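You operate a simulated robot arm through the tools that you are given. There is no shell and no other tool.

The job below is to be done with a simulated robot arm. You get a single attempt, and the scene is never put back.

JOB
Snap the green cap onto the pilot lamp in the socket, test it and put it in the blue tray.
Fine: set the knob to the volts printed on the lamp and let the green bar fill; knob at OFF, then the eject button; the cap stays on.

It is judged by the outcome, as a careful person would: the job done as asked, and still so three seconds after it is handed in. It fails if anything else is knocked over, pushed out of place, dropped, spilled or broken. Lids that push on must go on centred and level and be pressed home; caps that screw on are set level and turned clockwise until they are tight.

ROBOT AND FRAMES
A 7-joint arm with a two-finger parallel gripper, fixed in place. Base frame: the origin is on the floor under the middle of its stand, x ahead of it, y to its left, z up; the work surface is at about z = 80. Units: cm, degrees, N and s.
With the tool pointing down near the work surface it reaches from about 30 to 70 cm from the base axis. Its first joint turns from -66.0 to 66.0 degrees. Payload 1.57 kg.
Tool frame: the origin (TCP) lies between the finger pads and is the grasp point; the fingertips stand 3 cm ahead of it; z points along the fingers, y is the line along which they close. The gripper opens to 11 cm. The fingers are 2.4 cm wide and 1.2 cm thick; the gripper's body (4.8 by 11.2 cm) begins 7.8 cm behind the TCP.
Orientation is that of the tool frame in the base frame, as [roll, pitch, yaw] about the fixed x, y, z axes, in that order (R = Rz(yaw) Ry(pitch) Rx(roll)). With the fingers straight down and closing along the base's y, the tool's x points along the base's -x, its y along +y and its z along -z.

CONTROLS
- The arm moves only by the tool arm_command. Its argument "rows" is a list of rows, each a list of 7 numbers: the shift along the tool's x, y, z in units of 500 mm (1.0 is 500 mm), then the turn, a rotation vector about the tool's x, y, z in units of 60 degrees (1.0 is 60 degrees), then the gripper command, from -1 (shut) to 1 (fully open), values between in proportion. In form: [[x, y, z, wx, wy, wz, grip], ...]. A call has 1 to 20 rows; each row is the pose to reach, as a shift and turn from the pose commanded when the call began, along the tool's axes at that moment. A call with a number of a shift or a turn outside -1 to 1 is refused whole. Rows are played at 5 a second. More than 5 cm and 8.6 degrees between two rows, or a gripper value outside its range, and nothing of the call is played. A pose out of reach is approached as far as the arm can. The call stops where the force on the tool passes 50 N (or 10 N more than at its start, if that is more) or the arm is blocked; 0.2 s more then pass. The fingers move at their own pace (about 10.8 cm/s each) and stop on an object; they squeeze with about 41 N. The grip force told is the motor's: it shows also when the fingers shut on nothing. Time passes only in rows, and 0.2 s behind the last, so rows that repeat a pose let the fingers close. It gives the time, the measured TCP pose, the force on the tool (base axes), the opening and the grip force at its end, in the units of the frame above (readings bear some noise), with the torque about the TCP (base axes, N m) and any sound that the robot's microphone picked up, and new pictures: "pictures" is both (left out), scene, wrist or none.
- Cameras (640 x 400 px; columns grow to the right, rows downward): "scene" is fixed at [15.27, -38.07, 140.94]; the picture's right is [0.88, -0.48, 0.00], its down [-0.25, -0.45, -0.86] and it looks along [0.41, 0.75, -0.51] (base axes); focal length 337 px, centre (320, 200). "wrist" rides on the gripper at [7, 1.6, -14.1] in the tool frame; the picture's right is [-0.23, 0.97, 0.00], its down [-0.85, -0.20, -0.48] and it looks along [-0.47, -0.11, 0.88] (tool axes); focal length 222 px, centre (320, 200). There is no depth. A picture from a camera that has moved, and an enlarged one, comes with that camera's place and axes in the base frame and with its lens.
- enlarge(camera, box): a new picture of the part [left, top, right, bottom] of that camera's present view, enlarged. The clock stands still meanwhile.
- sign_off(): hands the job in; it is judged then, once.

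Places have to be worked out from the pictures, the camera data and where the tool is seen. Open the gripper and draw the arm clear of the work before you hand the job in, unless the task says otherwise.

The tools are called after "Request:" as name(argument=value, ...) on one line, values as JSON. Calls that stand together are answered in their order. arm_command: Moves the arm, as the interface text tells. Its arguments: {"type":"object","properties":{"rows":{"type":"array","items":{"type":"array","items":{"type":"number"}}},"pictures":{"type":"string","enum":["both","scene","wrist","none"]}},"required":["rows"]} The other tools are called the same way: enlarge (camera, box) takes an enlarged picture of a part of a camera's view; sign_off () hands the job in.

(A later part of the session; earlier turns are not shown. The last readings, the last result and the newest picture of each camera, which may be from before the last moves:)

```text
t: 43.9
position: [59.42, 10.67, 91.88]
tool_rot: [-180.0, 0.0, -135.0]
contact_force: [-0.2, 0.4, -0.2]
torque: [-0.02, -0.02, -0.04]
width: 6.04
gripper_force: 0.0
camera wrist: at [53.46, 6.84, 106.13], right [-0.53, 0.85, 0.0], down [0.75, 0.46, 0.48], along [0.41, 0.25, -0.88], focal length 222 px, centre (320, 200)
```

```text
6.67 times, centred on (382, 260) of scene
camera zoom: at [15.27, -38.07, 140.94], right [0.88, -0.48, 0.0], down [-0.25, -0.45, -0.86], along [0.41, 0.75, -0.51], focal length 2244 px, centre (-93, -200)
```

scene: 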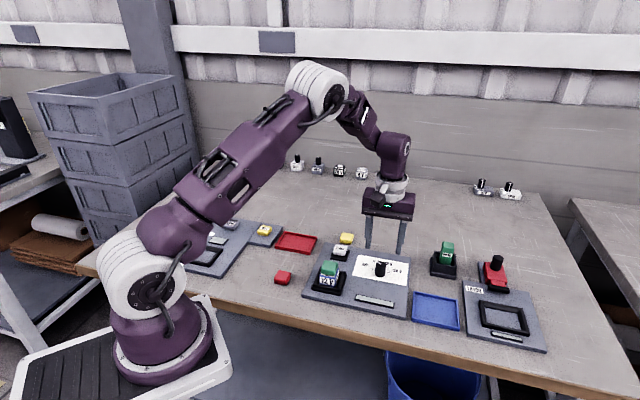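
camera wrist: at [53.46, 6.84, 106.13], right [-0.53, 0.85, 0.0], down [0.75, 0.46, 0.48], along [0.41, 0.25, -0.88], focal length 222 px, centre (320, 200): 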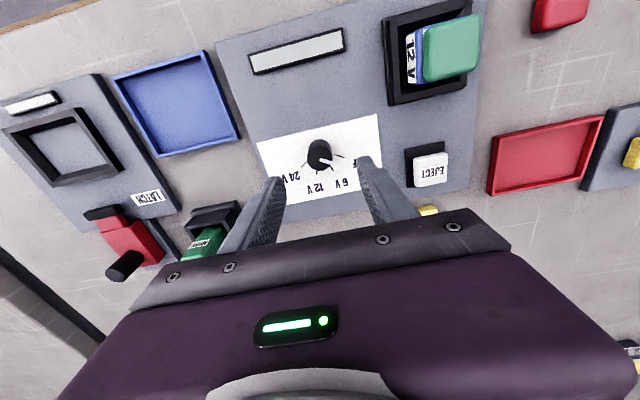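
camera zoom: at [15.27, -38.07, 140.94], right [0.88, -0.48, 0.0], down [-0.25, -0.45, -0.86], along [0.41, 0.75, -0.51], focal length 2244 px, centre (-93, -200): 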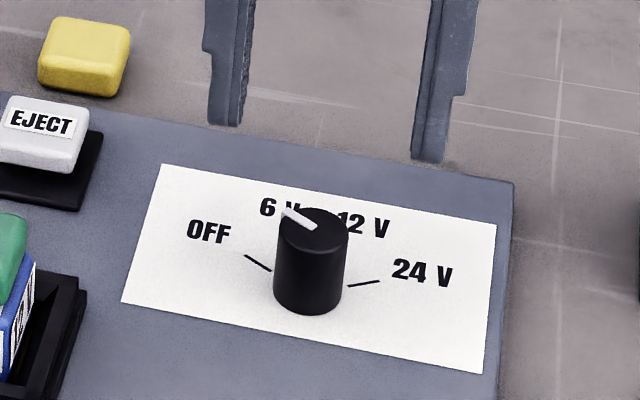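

The knob is within about 1 mm of the tool axis. I shift 1 mm, lower until the tips are near z = 82.4 around the knob, and check before closing.

Request:
arm_command(rows=[[0.002, 0, 0.03, 0, 0, 0, 0.1], [0.002, -0.0004, 0.06, 0, 0, 0, 0.1], [0.002, -0.0004, 0.09, 0, 0, 0, 0.1], [0.002, -0.0004, 0.115, 0, 0, 0, 0.1], [0.002, -0.0004, 0.131, 0, 0, 0, 0.1], [0.002, -0.0004, 0.131, 0, 0, 0, 0.1]], pictures="wrist")

Request:
enlarge(camera="wrist", box=[256, 120, 384, 220])

Request:
enlarge(camera="scene", box=[346, 240, 418, 300])

```text
t: 45.3
position: [59.4, 10.57, 85.19]
tool_rot: [-179.9, -0.1, -135.0]
contact_force: [-0.4, 0.7, 0.4]
torque: [0.02, -0.02, 0.02]
width: 6.06
gripper_force: 0.1
camera wrist: at [53.4, 6.71, 99.49], right [-0.53, 0.85, 0.0], down [0.75, 0.46, 0.48], along [0.41, 0.25, -0.88], focal length 222 px, centre (320, 200)
```

wrist: 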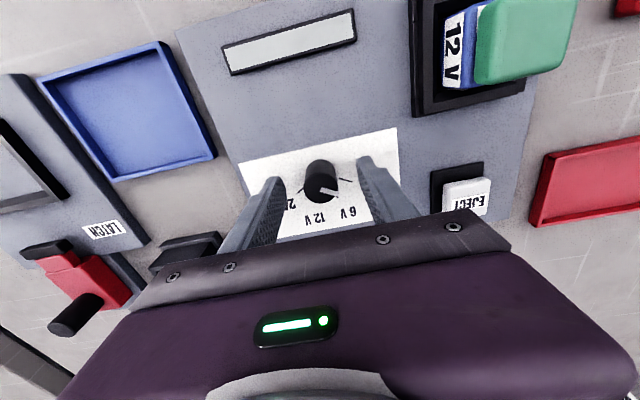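

```text
4.00 times, centred on (320, 170) of wrist
camera zoom: at [53.4, 6.71, 99.49], right [-0.53, 0.85, 0.0], down [0.75, 0.46, 0.48], along [0.41, 0.25, -0.88], focal length 888 px, centre (320, 320)
```

zoom: 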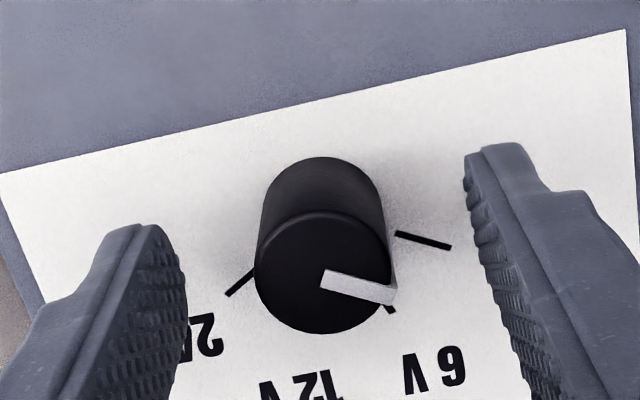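

```text
6.67 times, centred on (382, 270) of scene
camera zoom: at [15.27, -38.07, 140.94], right [0.88, -0.48, 0.0], down [-0.25, -0.45, -0.86], along [0.41, 0.75, -0.51], focal length 2244 px, centre (-93, -267)
```

zoom: 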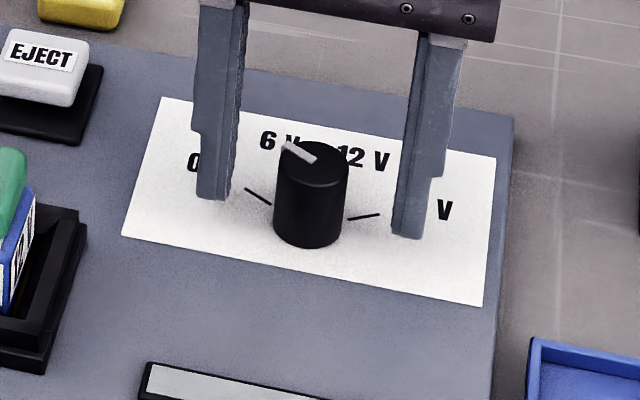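

The knob stands centred between the fingers. I close on it.

Request:
arm_command(rows=[[0, 0, 0, 0, 0, 0, -0.2], [0, 0, 0, 0, 0, 0, -0.5], [0, 0, 0, 0, 0, 0, -0.8], [0, 0, 0, 0, 0, 0, -0.8], [0, 0, 0, 0, 0, 0, -0.8]], pictures="none")

Request:
enlarge(camera="wrist", box=[256, 120, 384, 220])

```text
t: 46.5
position: [59.35, 10.47, 85.29]
tool_rot: [180.0, 0.0, -135.0]
contact_force: [-2.9, 2.8, 0.2]
torque: [-0.22, -0.22, 0.0]
width: 2.55
gripper_force: 36.6
```

```text
4.00 times, centred on (320, 170) of wrist
camera zoom: at [53.38, 6.73, 99.5], right [-0.53, 0.85, 0.0], down [0.75, 0.46, 0.48], along [0.41, 0.25, -0.88], focal length 888 px, centre (320, 320)
```

zoom: 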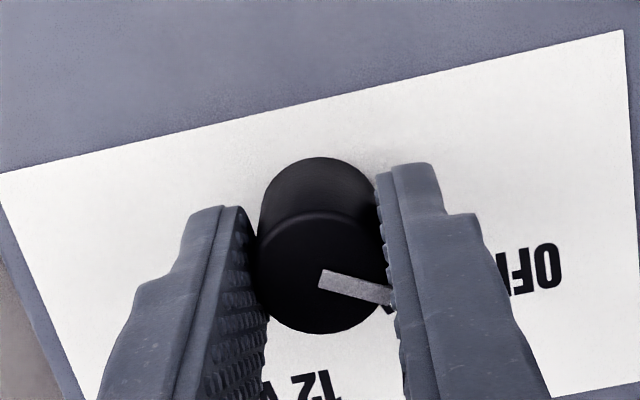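

I have the knob (2.55 cm). I turn it clockwise by 40° first, then look.

Request:
arm_command(rows=[[0, 0.0006, 0, 0, 0, 0.08, -0.8], [0, 0.0006, 0, 0, 0, 0.17, -0.8], [0, 0.0006, 0, 0, 0, 0.26, -0.8], [0, 0.0006, 0, 0, 0, 0.35, -0.8], [0, 0.0006, 0, 0, 0, 0.44, -0.8], [0, 0.0006, 0, 0, 0, 0.53, -0.8], [0, 0.0006, 0, 0, 0, 0.62, -0.8], [0, 0.0006, 0, 0, 0, 0.6667, -0.8], [0, 0.0006, 0, 0, 0, 0.6667, -0.8]], pictures="both")

Request:
enlarge(camera="wrist", box=[256, 120, 384, 220])

Request:
enlarge(camera="scene", box=[346, 240, 418, 310])

```text
t: 48.5
position: [59.41, 10.57, 85.19]
tool_rot: [-180.0, -0.1, -175.1]
contact_force: [-14.2, -4.3, -2.0]
torque: [0.39, -0.03, -0.01]
width: 2.55
gripper_force: 36.9
camera wrist: at [52.39, 11.57, 99.51], right [0.14, 0.99, 0.0], down [0.87, -0.13, 0.48], along [0.47, -0.07, -0.88], focal length 222 px, centre (320, 200)
```

scene: 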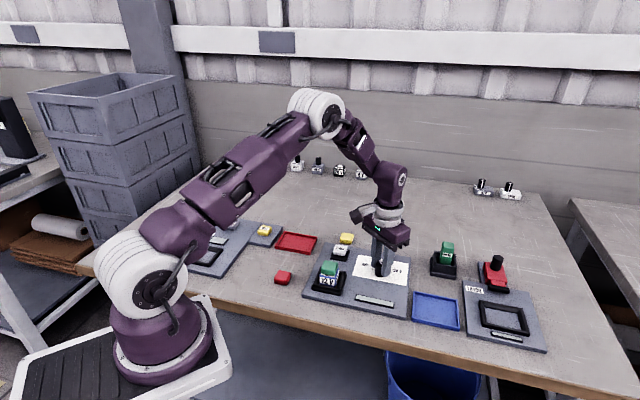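
wrist: 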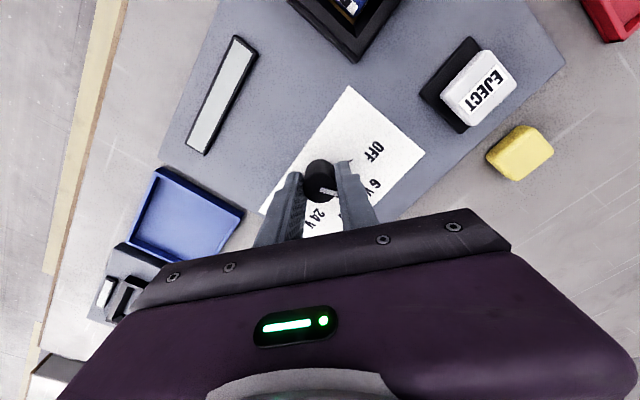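

```text
4.00 times, centred on (320, 170) of wrist
camera zoom: at [52.39, 11.57, 99.51], right [0.14, 0.99, 0.0], down [0.87, -0.13, 0.48], along [0.47, -0.07, -0.88], focal length 888 px, centre (320, 320)
```

zoom: 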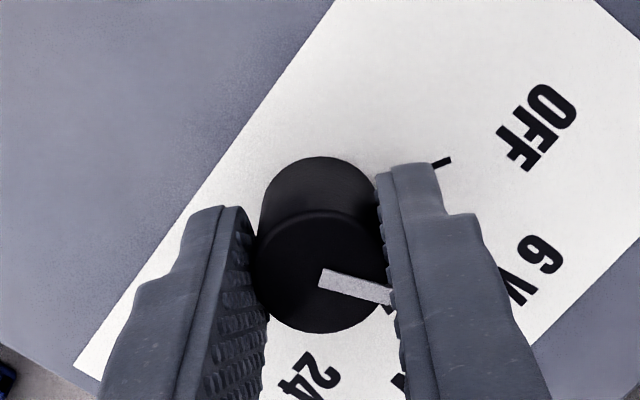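

```text
5.71 times, centred on (382, 275) of scene
camera zoom: at [15.23, -38.08, 140.94], right [0.88, -0.48, 0.0], down [-0.25, -0.45, -0.86], along [0.41, 0.75, -0.51], focal length 1924 px, centre (-34, -229)
```

zoom: 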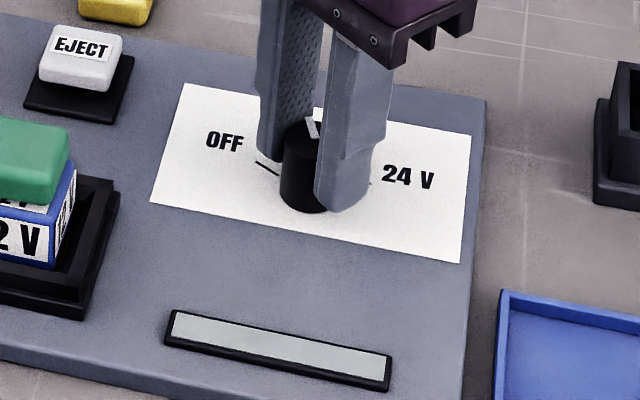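

The knob turned with the fingers and now points to 6 V. I turn another 40° to 12 V, easing 0.7 mm sideways to relieve the side force.

Request:
arm_command(rows=[[0.0007, 0, 0, 0, 0, 0.08, -0.8], [0.0014, -0.0003, 0, 0, 0, 0.17, -0.8], [0.0014, -0.0003, 0, 0, 0, 0.26, -0.8], [0.0014, -0.0003, 0, 0, 0, 0.35, -0.8], [0.0014, -0.0003, 0, 0, 0, 0.44, -0.8], [0.0014, -0.0003, 0, 0, 0, 0.53, -0.8], [0.0014, -0.0003, 0, 0, 0, 0.62, -0.8], [0.0014, -0.0003, 0, 0, 0, 0.6667, -0.8], [0.0014, -0.0003, 0, 0, 0, 0.6667, -0.8]], pictures="both")

Request:
enlarge(camera="wrist", box=[256, 120, 384, 220])

Request:
enlarge(camera="scene", box=[306, 240, 418, 310])

```text
t: 50.5
position: [59.29, 10.61, 85.29]
tool_rot: [180.0, 0.1, 145.0]
contact_force: [12.0, 12.2, -14.5]
torque: [-0.37, -0.42, -0.01]
width: 2.55
gripper_force: 37.6
camera wrist: at [54.65, 15.89, 99.5], right [0.74, 0.67, 0.0], down [0.58, -0.65, 0.48], along [0.32, -0.36, -0.88], focal length 222 px, centre (320, 200)
```

scene: 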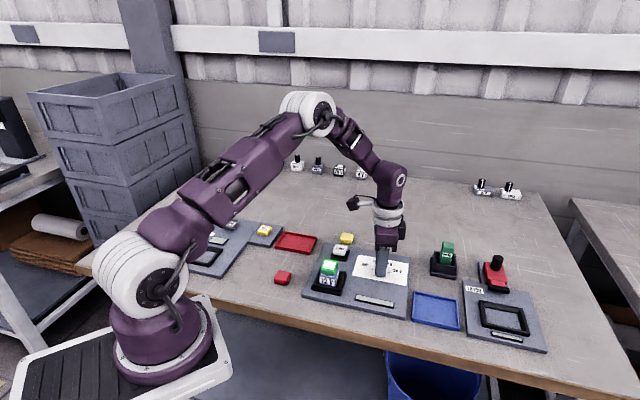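
wrist: 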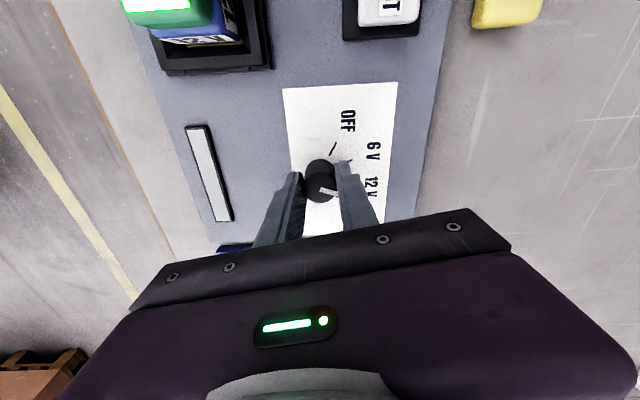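

```text
4.00 times, centred on (320, 170) of wrist
camera zoom: at [54.65, 15.89, 99.5], right [0.74, 0.67, 0.0], down [0.58, -0.65, 0.48], along [0.32, -0.36, -0.88], focal length 888 px, centre (320, 320)
```

zoom: 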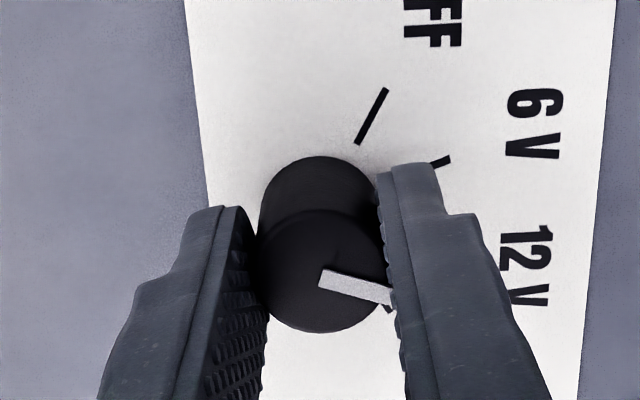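

```text
5.71 times, centred on (362, 275) of scene
camera zoom: at [15.32, -38.03, 140.95], right [0.88, -0.48, 0.0], down [-0.25, -0.45, -0.86], along [0.41, 0.75, -0.51], focal length 1924 px, centre (80, -229)
```

zoom: 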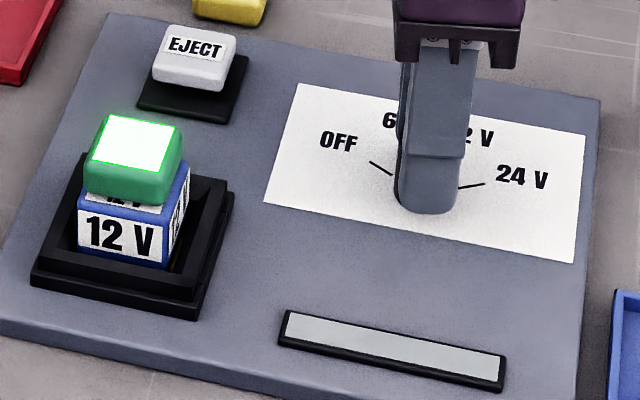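

The lamp lights up through the green cap at 12 V, so the test is running. I hold the knob there, easing the side load slightly, and wait for the bar to fill.

Request:
arm_command(rows=[[0, 0.0005, 0.0003, 0, 0, 0, -0.8], [0, 0.001, 0.0006, 0, 0, 0, -0.8], [0, 0.001, 0.0006, 0, 0, 0, -0.8], [0, 0.001, 0.0006, 0, 0, 0, -0.8], [0, 0.001, 0.0006, 0, 0, 0, -0.8], [0, 0.001, 0.0006, 0, 0, 0, -0.8], [0, 0.001, 0.0006, 0, 0, 0, -0.8], [0, 0.001, 0.0006, 0, 0, 0, -0.8], [0, 0.001, 0.0006, 0, 0, 0, -0.8], [0, 0.001, 0.0006, 0, 0, 0, -0.8]], pictures="none")

Request:
enlarge(camera="scene", box=[306, 240, 418, 310])

```text
t: 52.7
position: [59.24, 10.64, 85.26]
tool_rot: [179.9, 0.0, 145.0]
contact_force: [10.3, 6.6, 11.2]
torque: [0.0, 0.17, -0.06]
width: 2.56
gripper_force: 36.9
```

```text
5.71 times, centred on (362, 275) of scene
camera zoom: at [15.27, -38.05, 140.95], right [0.88, -0.48, 0.0], down [-0.25, -0.45, -0.86], along [0.41, 0.75, -0.51], focal length 1924 px, centre (80, -229)
```

zoom: 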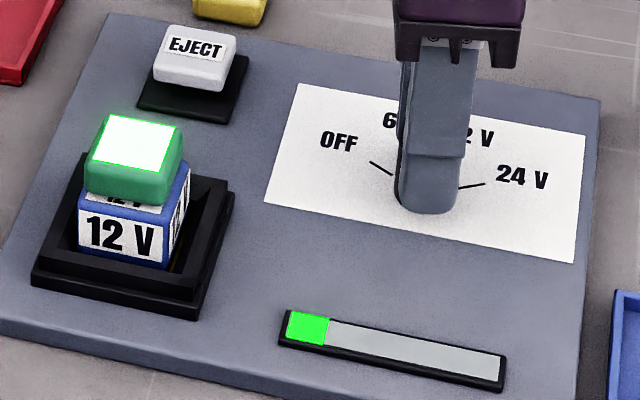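

The green bar has begun to fill (about 20%). I keep waiting.

Request:
arm_command(rows=[[0, 0, -0.0003, 0, 0, 0, -0.8], [0, 0, -0.0003, 0, 0, 0, -0.8], [0, 0, -0.0003, 0, 0, 0, -0.8], [0, 0, -0.0003, 0, 0, 0, -0.8], [0, 0, -0.0003, 0, 0, 0, -0.8], [0, 0, -0.0003, 0, 0, 0, -0.8], [0, 0, -0.0003, 0, 0, 0, -0.8], [0, 0, -0.0003, 0, 0, 0, -0.8], [0, 0, -0.0003, 0, 0, 0, -0.8], [0, 0, -0.0003, 0, 0, 0, -0.8], [0, 0, -0.0003, 0, 0, 0, -0.8], [0, 0, -0.0003, 0, 0, 0, -0.8], [0, 0, -0.0003, 0, 0, 0, -0.8], [0, 0, -0.0003, 0, 0, 0, -0.8], [0, 0, -0.0003, 0, 0, 0, -0.8], [0, 0, -0.0003, 0, 0, 0, -0.8], [0, 0, -0.0003, 0, 0, 0, -0.8], [0, 0, -0.0003, 0, 0, 0, -0.8], [0, 0, -0.0003, 0, 0, 0, -0.8], [0, 0, -0.0003, 0, 0, 0, -0.8]], pictures="none")

Request:
enlarge(camera="scene", box=[306, 240, 418, 310])

```text
t: 56.9
position: [59.3, 10.74, 85.25]
tool_rot: [179.9, 0.0, 145.1]
contact_force: [15.0, 10.8, 18.2]
torque: [-0.07, -0.25, -0.01]
width: 2.58
gripper_force: 36.5
```

```text
5.71 times, centred on (362, 275) of scene
camera zoom: at [15.27, -38.05, 140.95], right [0.88, -0.48, 0.0], down [-0.25, -0.45, -0.86], along [0.41, 0.75, -0.51], focal length 1924 px, centre (80, -229)
```

zoom: 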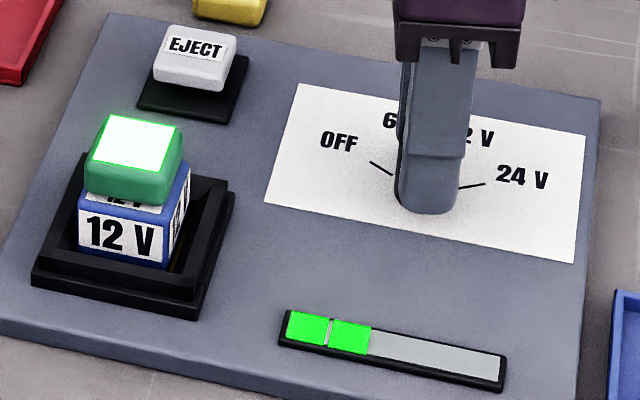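

Two of about five segments are lit. I continue holding.

Request:
arm_command(rows=[[0, 0, 0, 0, 0, 0, -0.8], [0, 0, 0, 0, 0, 0, -0.8], [0, 0, 0, 0, 0, 0, -0.8], [0, 0, 0, 0, 0, 0, -0.8], [0, 0, 0, 0, 0, 0, -0.8], [0, 0, 0, 0, 0, 0, -0.8], [0, 0, 0, 0, 0, 0, -0.8], [0, 0, 0, 0, 0, 0, -0.8], [0, 0, 0, 0, 0, 0, -0.8], [0, 0, 0, 0, 0, 0, -0.8], [0, 0, 0, 0, 0, 0, -0.8], [0, 0, 0, 0, 0, 0, -0.8], [0, 0, 0, 0, 0, 0, -0.8], [0, 0, 0, 0, 0, 0, -0.8], [0, 0, 0, 0, 0, 0, -0.8], [0, 0, 0, 0, 0, 0, -0.8], [0, 0, 0, 0, 0, 0, -0.8], [0, 0, 0, 0, 0, 0, -0.8], [0, 0, 0, 0, 0, 0, -0.8], [0, 0, 0, 0, 0, 0, -0.8]], pictures="none")

Request:
enlarge(camera="scene", box=[306, 240, 418, 310])

```text
t: 61.1
position: [59.41, 10.67, 85.28]
tool_rot: [179.9, 0.1, 144.9]
contact_force: [16.2, 12.1, 14.6]
torque: [-0.08, -0.21, 0.03]
width: 2.55
gripper_force: 37.0
```

```text
5.71 times, centred on (362, 275) of scene
camera zoom: at [15.27, -38.05, 140.95], right [0.88, -0.48, 0.0], down [-0.25, -0.45, -0.86], along [0.41, 0.75, -0.51], focal length 1924 px, centre (80, -229)
```

zoom: 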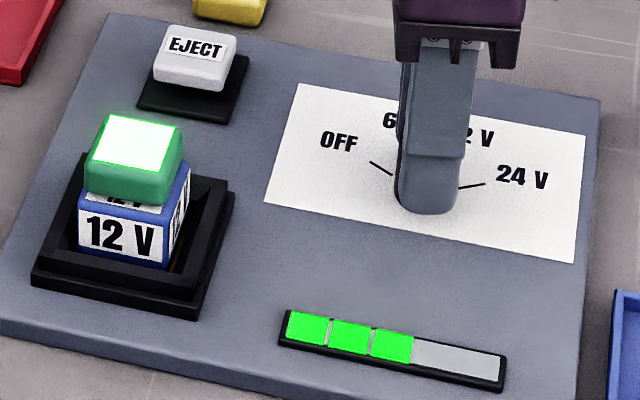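

Three of five segments are lit. I keep waiting.

Request:
arm_command(rows=[[0, 0, 0, 0, 0, 0, -0.8], [0, 0, 0, 0, 0, 0, -0.8], [0, 0, 0, 0, 0, 0, -0.8], [0, 0, 0, 0, 0, 0, -0.8], [0, 0, 0, 0, 0, 0, -0.8], [0, 0, 0, 0, 0, 0, -0.8], [0, 0, 0, 0, 0, 0, -0.8], [0, 0, 0, 0, 0, 0, -0.8], [0, 0, 0, 0, 0, 0, -0.8], [0, 0, 0, 0, 0, 0, -0.8], [0, 0, 0, 0, 0, 0, -0.8], [0, 0, 0, 0, 0, 0, -0.8], [0, 0, 0, 0, 0, 0, -0.8], [0, 0, 0, 0, 0, 0, -0.8], [0, 0, 0, 0, 0, 0, -0.8], [0, 0, 0, 0, 0, 0, -0.8], [0, 0, 0, 0, 0, 0, -0.8], [0, 0, 0, 0, 0, 0, -0.8], [0, 0, 0, 0, 0, 0, -0.8], [0, 0, 0, 0, 0, 0, -0.8]], pictures="none")

Request:
arm_command(rows=[[0, 0, 0, 0, 0, 0, -0.8], [0, 0, 0, 0, 0, 0, -0.8], [0, 0, 0, 0, 0, 0, -0.8], [0, 0, 0, 0, 0, 0, -0.8], [0, 0, 0, 0, 0, 0, -0.8], [0, 0, 0, 0, 0, 0, -0.8], [0, 0, 0, 0, 0, 0, -0.8], [0, 0, 0, 0, 0, 0, -0.8], [0, 0, 0, 0, 0, 0, -0.8], [0, 0, 0, 0, 0, 0, -0.8], [0, 0, 0, 0, 0, 0, -0.8], [0, 0, 0, 0, 0, 0, -0.8], [0, 0, 0, 0, 0, 0, -0.8], [0, 0, 0, 0, 0, 0, -0.8], [0, 0, 0, 0, 0, 0, -0.8]], pictures="none")

Request:
enlarge(camera="scene", box=[306, 240, 418, 310])

```text
t: 65.3
position: [59.35, 10.62, 85.27]
tool_rot: [-179.9, 0.1, 145.1]
contact_force: [16.2, 13.8, 12.0]
torque: [-0.05, -0.18, 0.02]
width: 2.59
gripper_force: 36.5
```

```text
t: 68.5
position: [59.3, 10.66, 85.22]
tool_rot: [179.9, 0.0, 145.0]
contact_force: [15.8, 13.6, 9.8]
torque: [-0.07, -0.22, -0.02]
width: 2.6
gripper_force: 37.0
```

```text
5.71 times, centred on (362, 275) of scene
camera zoom: at [15.29, -38.04, 140.95], right [0.88, -0.48, 0.0], down [-0.25, -0.45, -0.86], along [0.41, 0.75, -0.51], focal length 1924 px, centre (80, -229)
```

zoom: 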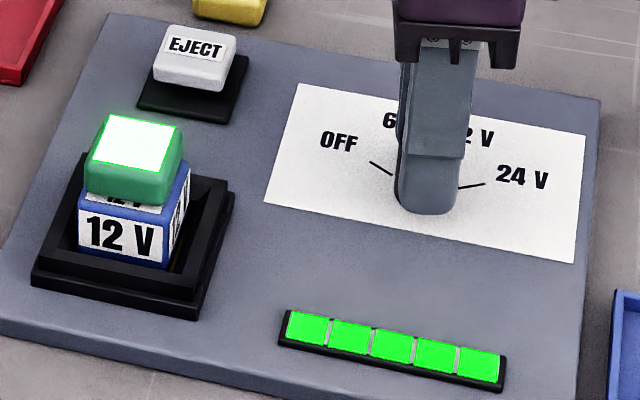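

All five segments are green. I turn the knob back counter-clockwise, 40° first.

Request:
arm_command(rows=[[0, 0.0008, 0, 0, 0, -0.08, -0.8], [0, 0.0012, 0, 0, 0, -0.17, -0.8], [0, 0.0012, 0, 0, 0, -0.26, -0.8], [0, 0.0012, 0, 0, 0, -0.35, -0.8], [0, 0.0012, 0, 0, 0, -0.44, -0.8], [0, 0.0012, 0, 0, 0, -0.53, -0.8], [0, 0.0012, 0, 0, 0, -0.62, -0.8], [0, 0.0012, 0, 0, 0, -0.6667, -0.8], [0, 0.0012, 0, 0, 0, -0.6667, -0.8]], pictures="wrist")

Request:
enlarge(camera="wrist", box=[256, 120, 384, 220])

Request:
enlarge(camera="scene", box=[306, 240, 418, 310])

```text
t: 70.5
position: [59.32, 10.6, 85.22]
tool_rot: [-179.9, -0.1, -175.1]
contact_force: [3.5, -2.3, 6.7]
torque: [0.23, 0.76, 0.02]
width: 2.55
gripper_force: 37.2
camera wrist: at [52.37, 11.57, 99.48], right [0.14, 0.99, 0.0], down [0.87, -0.12, 0.48], along [0.47, -0.07, -0.88], focal length 222 px, centre (320, 200)
```

wrist: 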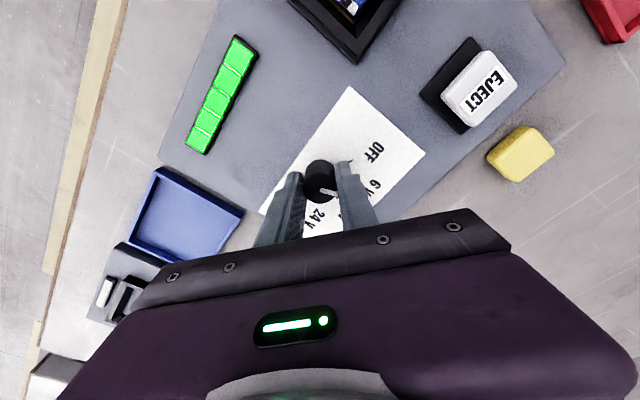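

```text
4.00 times, centred on (320, 170) of wrist
camera zoom: at [52.37, 11.57, 99.48], right [0.14, 0.99, 0.0], down [0.87, -0.12, 0.48], along [0.47, -0.07, -0.88], focal length 888 px, centre (320, 320)
```

zoom: 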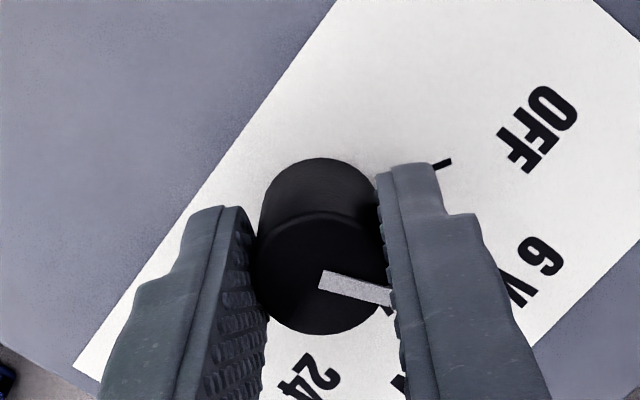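

```text
5.71 times, centred on (362, 275) of scene
camera zoom: at [15.26, -38.08, 140.94], right [0.88, -0.48, 0.0], down [-0.25, -0.45, -0.86], along [0.41, 0.75, -0.51], focal length 1924 px, centre (80, -229)
```

zoom: 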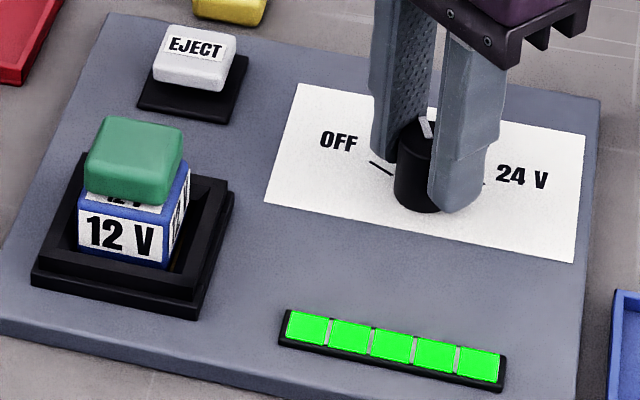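

The bar stays full and the lamp is dark at 6 V. I turn the remaining 40° to OFF.

Request:
arm_command(rows=[[0, 0, 0, 0, 0, -0.08, -0.8], [0, 0, 0, 0, 0, -0.17, -0.8], [0, 0, 0, 0, 0, -0.26, -0.8], [0, 0, 0, 0, 0, -0.35, -0.8], [0, 0, 0, 0, 0, -0.44, -0.8], [0, 0, 0, 0, 0, -0.53, -0.8], [0, 0, 0, 0, 0, -0.62, -0.8], [0, 0, 0, 0, 0, -0.6667, -0.8], [0, 0, 0, 0, 0, -0.6667, -0.8]], pictures="wrist")

Request:
enlarge(camera="wrist", box=[256, 120, 384, 220])

Request:
enlarge(camera="scene", box=[306, 240, 418, 310])

```text
t: 72.5
position: [59.36, 10.52, 85.31]
tool_rot: [180.0, 0.1, -135.0]
contact_force: [-6.6, -13.6, 4.9]
torque: [-0.05, 0.48, -0.2]
width: 2.59
gripper_force: 36.4
camera wrist: at [53.39, 6.74, 99.47], right [-0.53, 0.85, 0.0], down [0.75, 0.46, 0.48], along [0.41, 0.25, -0.88], focal length 222 px, centre (320, 200)
```

wrist: 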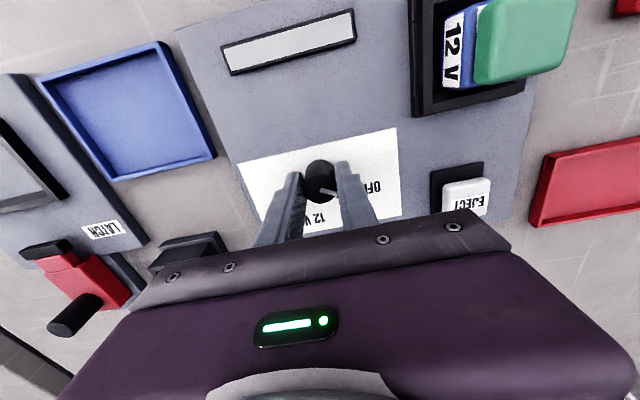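

```text
4.00 times, centred on (320, 170) of wrist
camera zoom: at [53.39, 6.74, 99.47], right [-0.53, 0.85, 0.0], down [0.75, 0.46, 0.48], along [0.41, 0.25, -0.88], focal length 888 px, centre (320, 320)
```

zoom: 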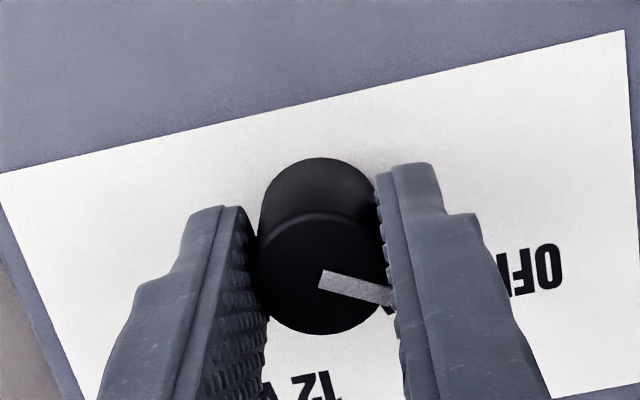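

```text
5.71 times, centred on (362, 275) of scene
camera zoom: at [15.24, -38.1, 140.94], right [0.88, -0.48, 0.0], down [-0.25, -0.45, -0.86], along [0.41, 0.75, -0.51], focal length 1924 px, centre (80, -229)
```

zoom: 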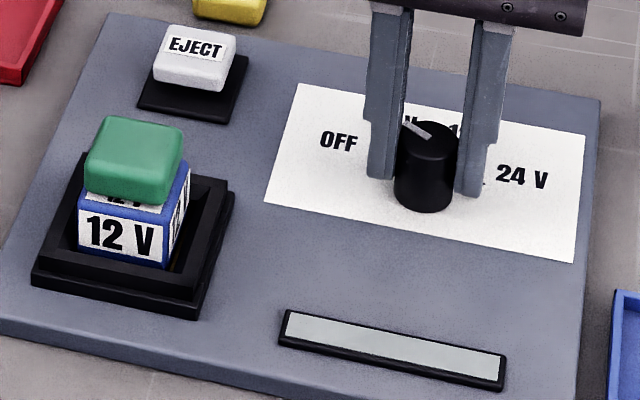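

The knob is at OFF again and the bar display is blank. I open the fingers and rise straight up.

Request:
arm_command(rows=[[0, 0, 0, 0, 0, 0, -0.3], [0, 0, 0, 0, 0, 0, 0.1], [0, 0, 0, 0, 0, 0, 0.1], [0, 0, -0.04, 0, 0, 0, 0.1], [0, 0, -0.1, 0, 0, 0, 0.1], [0, 0, -0.16, 0, 0, 0, 0.1], [0, 0, -0.2, 0, 0, 0, 0.1], [0, 0, -0.2, 0, 0, 0, 0.1]], pictures="both")

Request:
enlarge(camera="wrist", box=[256, 100, 448, 220])

Request:
enlarge(camera="scene", box=[306, 230, 418, 310])

```text
t: 74.3
position: [59.36, 10.58, 95.22]
tool_rot: [180.0, 0.0, -135.0]
contact_force: [0.2, -0.2, -0.2]
torque: [0.01, -0.02, 0.02]
width: 6.06
gripper_force: 0.0
camera wrist: at [53.36, 6.78, 109.49], right [-0.53, 0.85, 0.0], down [0.75, 0.46, 0.48], along [0.41, 0.25, -0.88], focal length 222 px, centre (320, 200)
```

scene: 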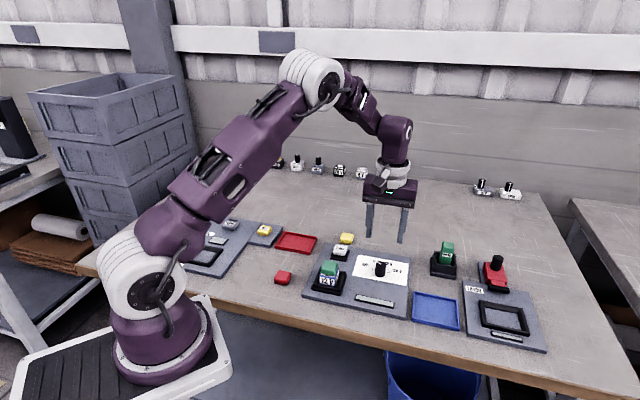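
wrist: 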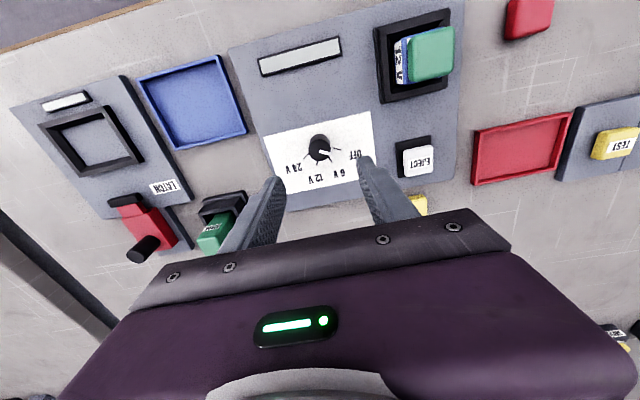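

```text
3.33 times, centred on (352, 160) of wrist
camera zoom: at [53.36, 6.78, 109.49], right [-0.53, 0.85, 0.0], down [0.75, 0.46, 0.48], along [0.41, 0.25, -0.88], focal length 740 px, centre (213, 333)
```

zoom: 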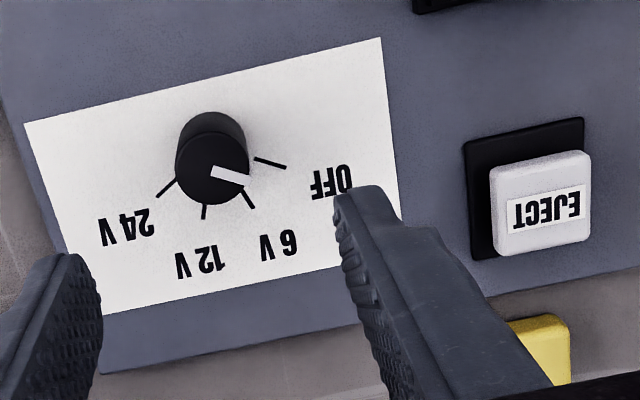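

```text
5.00 times, centred on (362, 270) of scene
camera zoom: at [15.27, -38.07, 140.94], right [0.88, -0.48, 0.0], down [-0.25, -0.45, -0.86], along [0.41, 0.75, -0.51], focal length 1683 px, centre (110, -150)
```

zoom: 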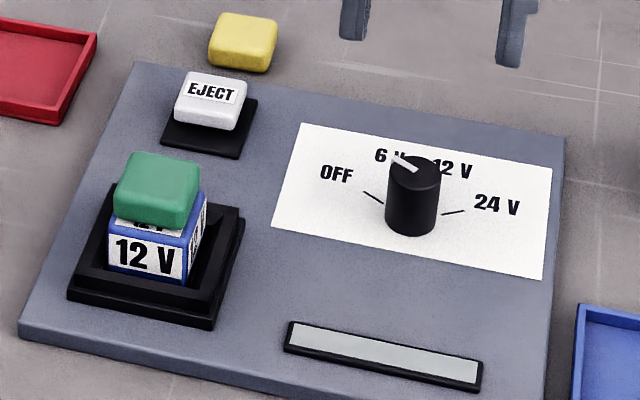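

Let me check the pointer against the OFF tick up close, and measure the EJECT button.

Request:
enlarge(camera="wrist", box=[296, 124, 360, 164])

Request:
enlarge(camera="wrist", box=[380, 120, 460, 190])

```text
10.00 times, centred on (328, 144) of wrist
camera zoom: at [53.36, 6.78, 109.49], right [-0.53, 0.85, 0.0], down [0.75, 0.46, 0.48], along [0.41, 0.25, -0.88], focal length 2221 px, centre (240, 760)
```

zoom: 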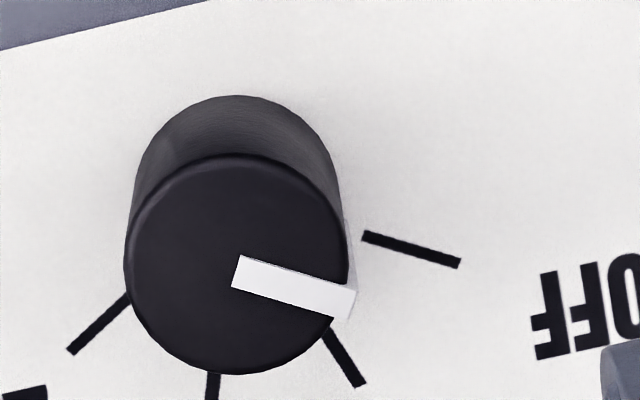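

```text
5.71 times, centred on (420, 155) of wrist
camera zoom: at [53.36, 6.78, 109.49], right [-0.53, 0.85, 0.0], down [0.75, 0.46, 0.48], along [0.41, 0.25, -0.88], focal length 1269 px, centre (-251, 457)
```

zoom: 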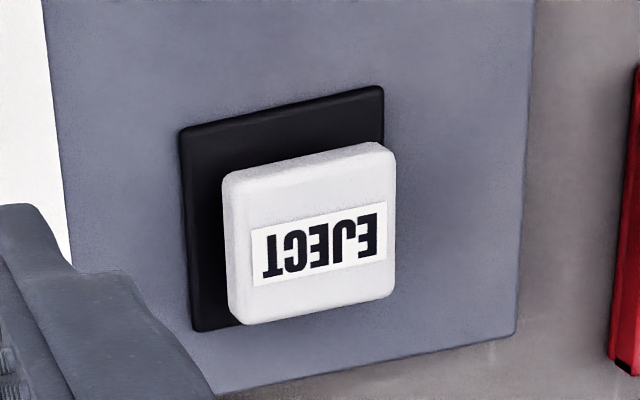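

The pointer lies along the OFF tick. The EJECT button's centre is at about (54.4, 21.5) with its top near z = 83.4. I close the fingers and move above it.

Request:
arm_command(rows=[[-0.02, 0.05, 0, 0, 0, 0, -0.5], [-0.045, 0.12, 0, 0, 0, 0, -1], [-0.07, 0.19, 0.01, 0, 0, 0, -1], [-0.083, 0.2236, 0.05, 0, 0, 0, -1], [-0.083, 0.2236, 0.09, 0, 0, 0, -1], [-0.083, 0.2236, 0.1086, 0, 0, 0, -1], [-0.083, 0.2236, 0.1086, 0, 0, 0, -1]], pictures="both")

Request:
enlarge(camera="wrist", box=[256, 110, 384, 210])

Request:
enlarge(camera="scene", box=[306, 220, 378, 280])

```text
t: 75.9
position: [54.42, 21.53, 89.73]
tool_rot: [-179.9, 0.0, -135.0]
contact_force: [0.4, 0.2, 0.0]
torque: [-0.02, -0.01, 0.01]
width: 0.0
gripper_force: 20.5
camera wrist: at [48.4, 17.66, 104.03], right [-0.53, 0.85, 0.0], down [0.75, 0.46, 0.48], along [0.41, 0.25, -0.88], focal length 222 px, centre (320, 200)
```

scene: 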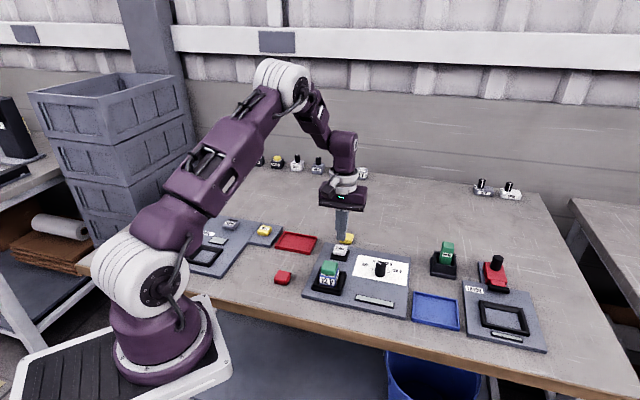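
wrist: 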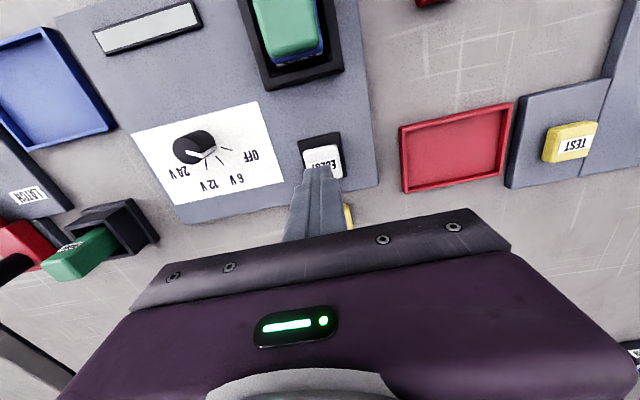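

```text
4.00 times, centred on (320, 160) of wrist
camera zoom: at [48.4, 17.66, 104.03], right [-0.53, 0.85, 0.0], down [0.75, 0.46, 0.48], along [0.41, 0.25, -0.88], focal length 888 px, centre (320, 360)
```

zoom: 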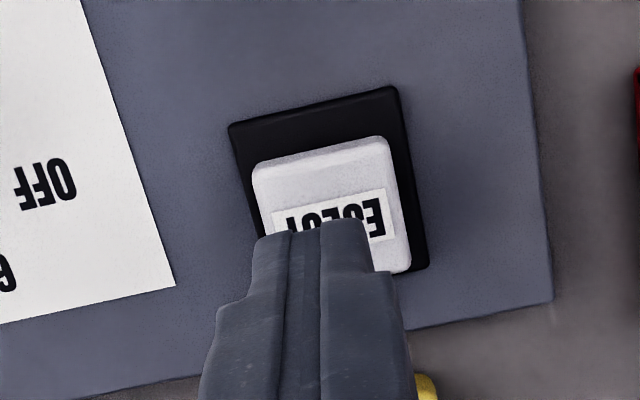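

```text
6.67 times, centred on (342, 250) of scene
camera zoom: at [15.27, -38.07, 140.94], right [0.88, -0.48, 0.0], down [-0.25, -0.45, -0.86], along [0.41, 0.75, -0.51], focal length 2244 px, centre (173, -133)
```

zoom: 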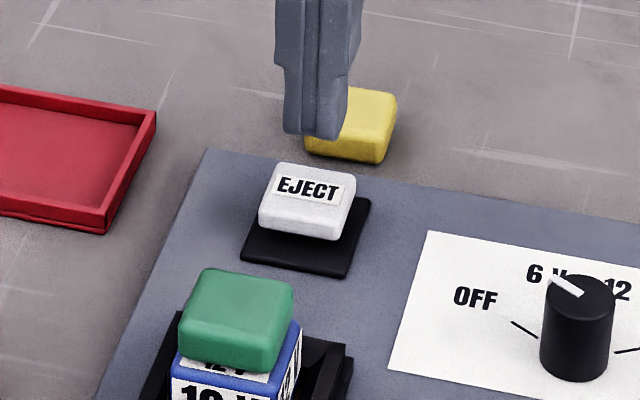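

The button's centre is about 2 mm off to the side of the fingertips. I correct for that and descend to just above it.

Request:
arm_command(rows=[[-0.003, 0.004, 0.01, 0, 0, 0, -1], [-0.003, 0.004, 0.03, 0, 0, 0, -1], [-0.003, 0.004, 0.05, 0, 0, 0, -1], [-0.003, 0.004, 0.058, 0, 0, 0, -1], [-0.003, 0.004, 0.058, 0, 0, 0, -1]], pictures="none")

Request:
enlarge(camera="scene", box=[306, 220, 378, 280])

Request:
enlarge(camera="wrist", box=[256, 110, 384, 210])

```text
t: 77.1
position: [54.3, 21.63, 86.85]
tool_rot: [180.0, 0.1, -135.0]
contact_force: [0.2, 0.2, -0.1]
torque: [-0.01, -0.02, -0.02]
width: 0.02
gripper_force: 21.5
```

```text
6.67 times, centred on (342, 250) of scene
camera zoom: at [15.27, -38.07, 140.94], right [0.88, -0.48, 0.0], down [-0.25, -0.45, -0.86], along [0.41, 0.75, -0.51], focal length 2244 px, centre (173, -133)
```

zoom: 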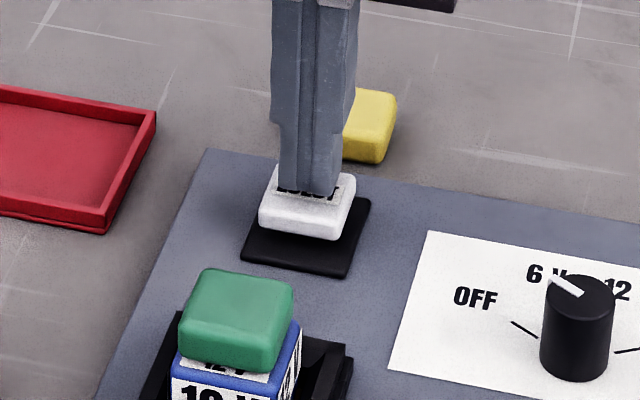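

```text
4.00 times, centred on (320, 160) of wrist
camera zoom: at [48.39, 17.84, 101.15], right [-0.53, 0.85, 0.0], down [0.75, 0.46, 0.48], along [0.41, 0.25, -0.88], focal length 888 px, centre (320, 360)
```

zoom: 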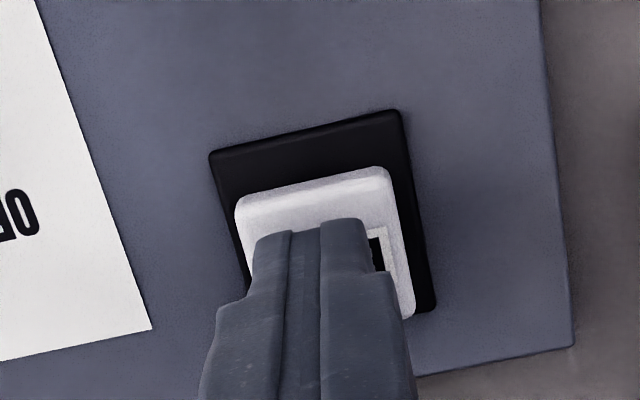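

The tips are over the button's middle. I press down in 1 mm steps.

Request:
arm_command(rows=[[0, 0, 0.002, 0, 0, 0, -1], [0, 0, 0.004, 0, 0, 0, -1], [0, 0, 0.006, 0, 0, 0, -1], [0, 0, 0.008, 0, 0, 0, -1], [0, 0, 0.01, 0, 0, 0, -1]], pictures="none")

Request:
enlarge(camera="scene", box=[306, 220, 378, 300])

```text
t: 78.3
position: [54.31, 21.7, 86.32]
tool_rot: [180.0, 0.0, -135.0]
contact_force: [0.9, 0.0, 0.5]
torque: [0.0, -0.02, -0.01]
width: 0.01
gripper_force: 20.8
```

```text
5.00 times, centred on (342, 260) of scene
camera zoom: at [15.27, -38.07, 140.94], right [0.88, -0.48, 0.0], down [-0.25, -0.45, -0.86], along [0.41, 0.75, -0.51], focal length 1683 px, centre (210, -100)
```

zoom: 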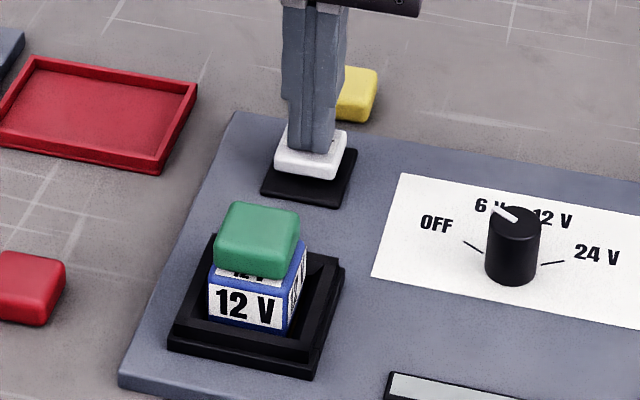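

Almost touching; no force yet. I continue down another 5 mm in steps.

Request:
arm_command(rows=[[0, 0, 0.002, 0, 0, 0, -1], [0, 0, 0.004, 0, 0, 0, -1], [0, 0, 0.006, 0, 0, 0, -1], [0, 0, 0.008, 0, 0, 0, -1], [0, 0, 0.01, 0, 0, 0, -1]], pictures="none")

Request:
enlarge(camera="scene", box=[306, 220, 378, 300])

```text
t: 79.5
position: [54.33, 21.85, 85.94]
tool_rot: [180.0, 0.0, -135.0]
contact_force: [-0.1, 0.1, -0.1]
torque: [0.02, -0.01, 0.0]
width: 0.0
gripper_force: 21.0
```

```text
5.00 times, centred on (342, 260) of scene
camera zoom: at [15.27, -38.07, 140.94], right [0.88, -0.48, 0.0], down [-0.25, -0.45, -0.86], along [0.41, 0.75, -0.51], focal length 1683 px, centre (210, -100)
```

zoom: 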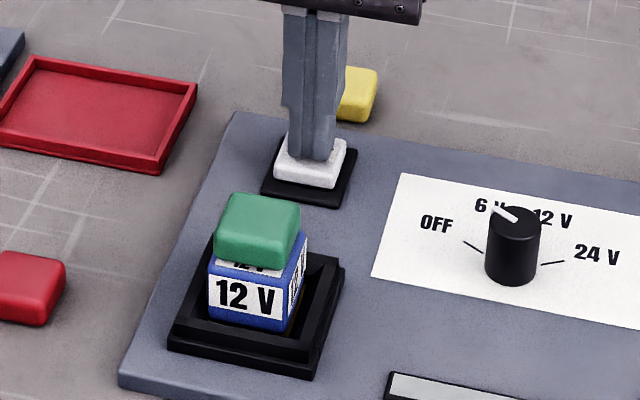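

The button is moving down and the lamp is rising in the socket. I press further to the button's stop.

Request:
arm_command(rows=[[0, 0, 0.002, 0, 0, 0, -1], [0, 0, 0.004, 0, 0, 0, -1], [0, 0, 0.006, 0, 0, 0, -1], [0, 0, 0.006, 0, 0, 0, -1]], pictures="none")

Request:
enlarge(camera="scene", box=[306, 220, 378, 300])

```text
t: 80.5
position: [54.5, 21.8, 85.7]
tool_rot: [-180.0, 0.1, -134.9]
contact_force: [1.3, -1.9, 14.0]
torque: [-0.06, -0.03, -0.02]
width: 0.0
gripper_force: 21.3
```

```text
5.00 times, centred on (342, 260) of scene
camera zoom: at [15.24, -38.08, 140.94], right [0.88, -0.48, 0.0], down [-0.25, -0.45, -0.86], along [0.41, 0.75, -0.51], focal length 1683 px, centre (210, -100)
```

zoom: 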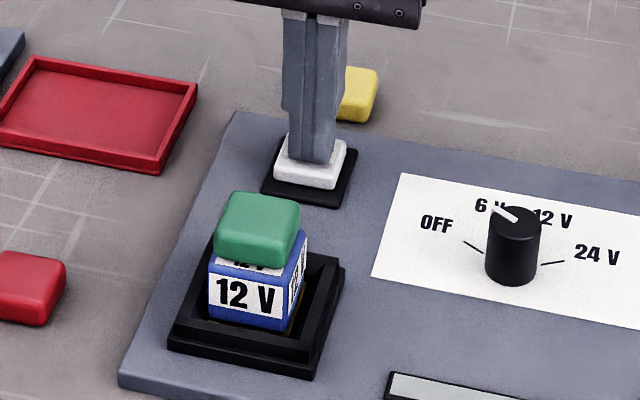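

The button is at its stop (14 N) and the lamp has popped up. I lift off the button and check that the lamp stays raised.

Request:
arm_command(rows=[[0, 0, -0.02, 0, 0, 0, -1], [0, 0, -0.06, 0, 0, 0, -1], [0, 0, -0.12, 0, 0, 0, -1], [0, 0, -0.17, 0, 0, 0, -0.5], [0, 0, -0.17, 0, 0, 0, 0.3]], pictures="wrist")

Request:
enlarge(camera="scene", box=[306, 240, 362, 300])

Request:
enlarge(camera="wrist", box=[240, 0, 380, 120])

```text
t: 81.7
position: [54.22, 21.76, 94.09]
tool_rot: [180.0, 0.0, -135.0]
contact_force: [0.2, 0.2, 0.5]
torque: [-0.01, 0.01, -0.01]
width: 7.17
gripper_force: 0.1
camera wrist: at [48.25, 18.0, 108.39], right [-0.53, 0.85, 0.0], down [0.75, 0.46, 0.48], along [0.41, 0.25, -0.88], focal length 222 px, centre (320, 200)
```

wrist: 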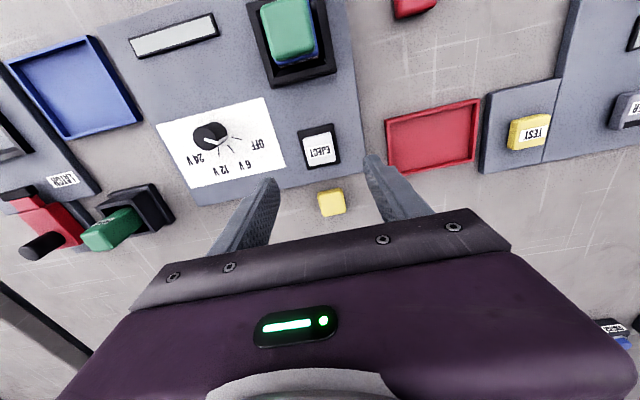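

```text
6.67 times, centred on (334, 270) of scene
camera zoom: at [15.27, -38.07, 140.94], right [0.88, -0.48, 0.0], down [-0.25, -0.45, -0.86], along [0.41, 0.75, -0.51], focal length 2244 px, centre (227, -267)
```

zoom: 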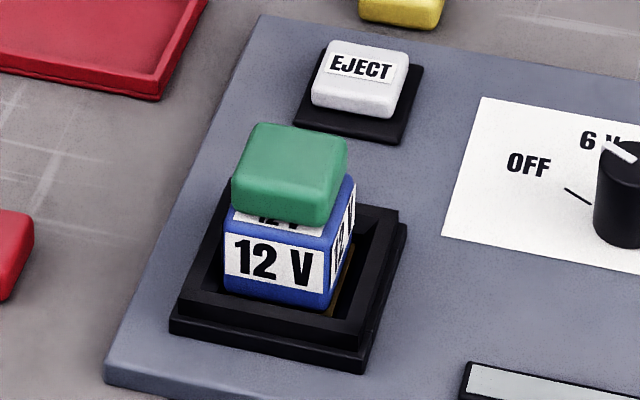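

```text
3.33 times, centred on (310, 60) of wrist
camera zoom: at [48.25, 18.0, 108.39], right [-0.53, 0.85, 0.0], down [0.75, 0.46, 0.48], along [0.41, 0.25, -0.88], focal length 740 px, centre (353, 667)
```

zoom: 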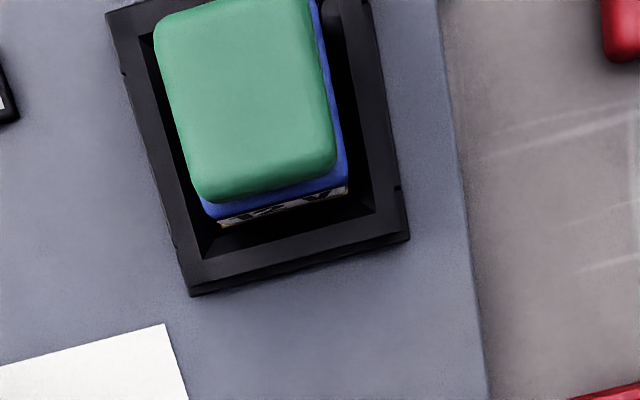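

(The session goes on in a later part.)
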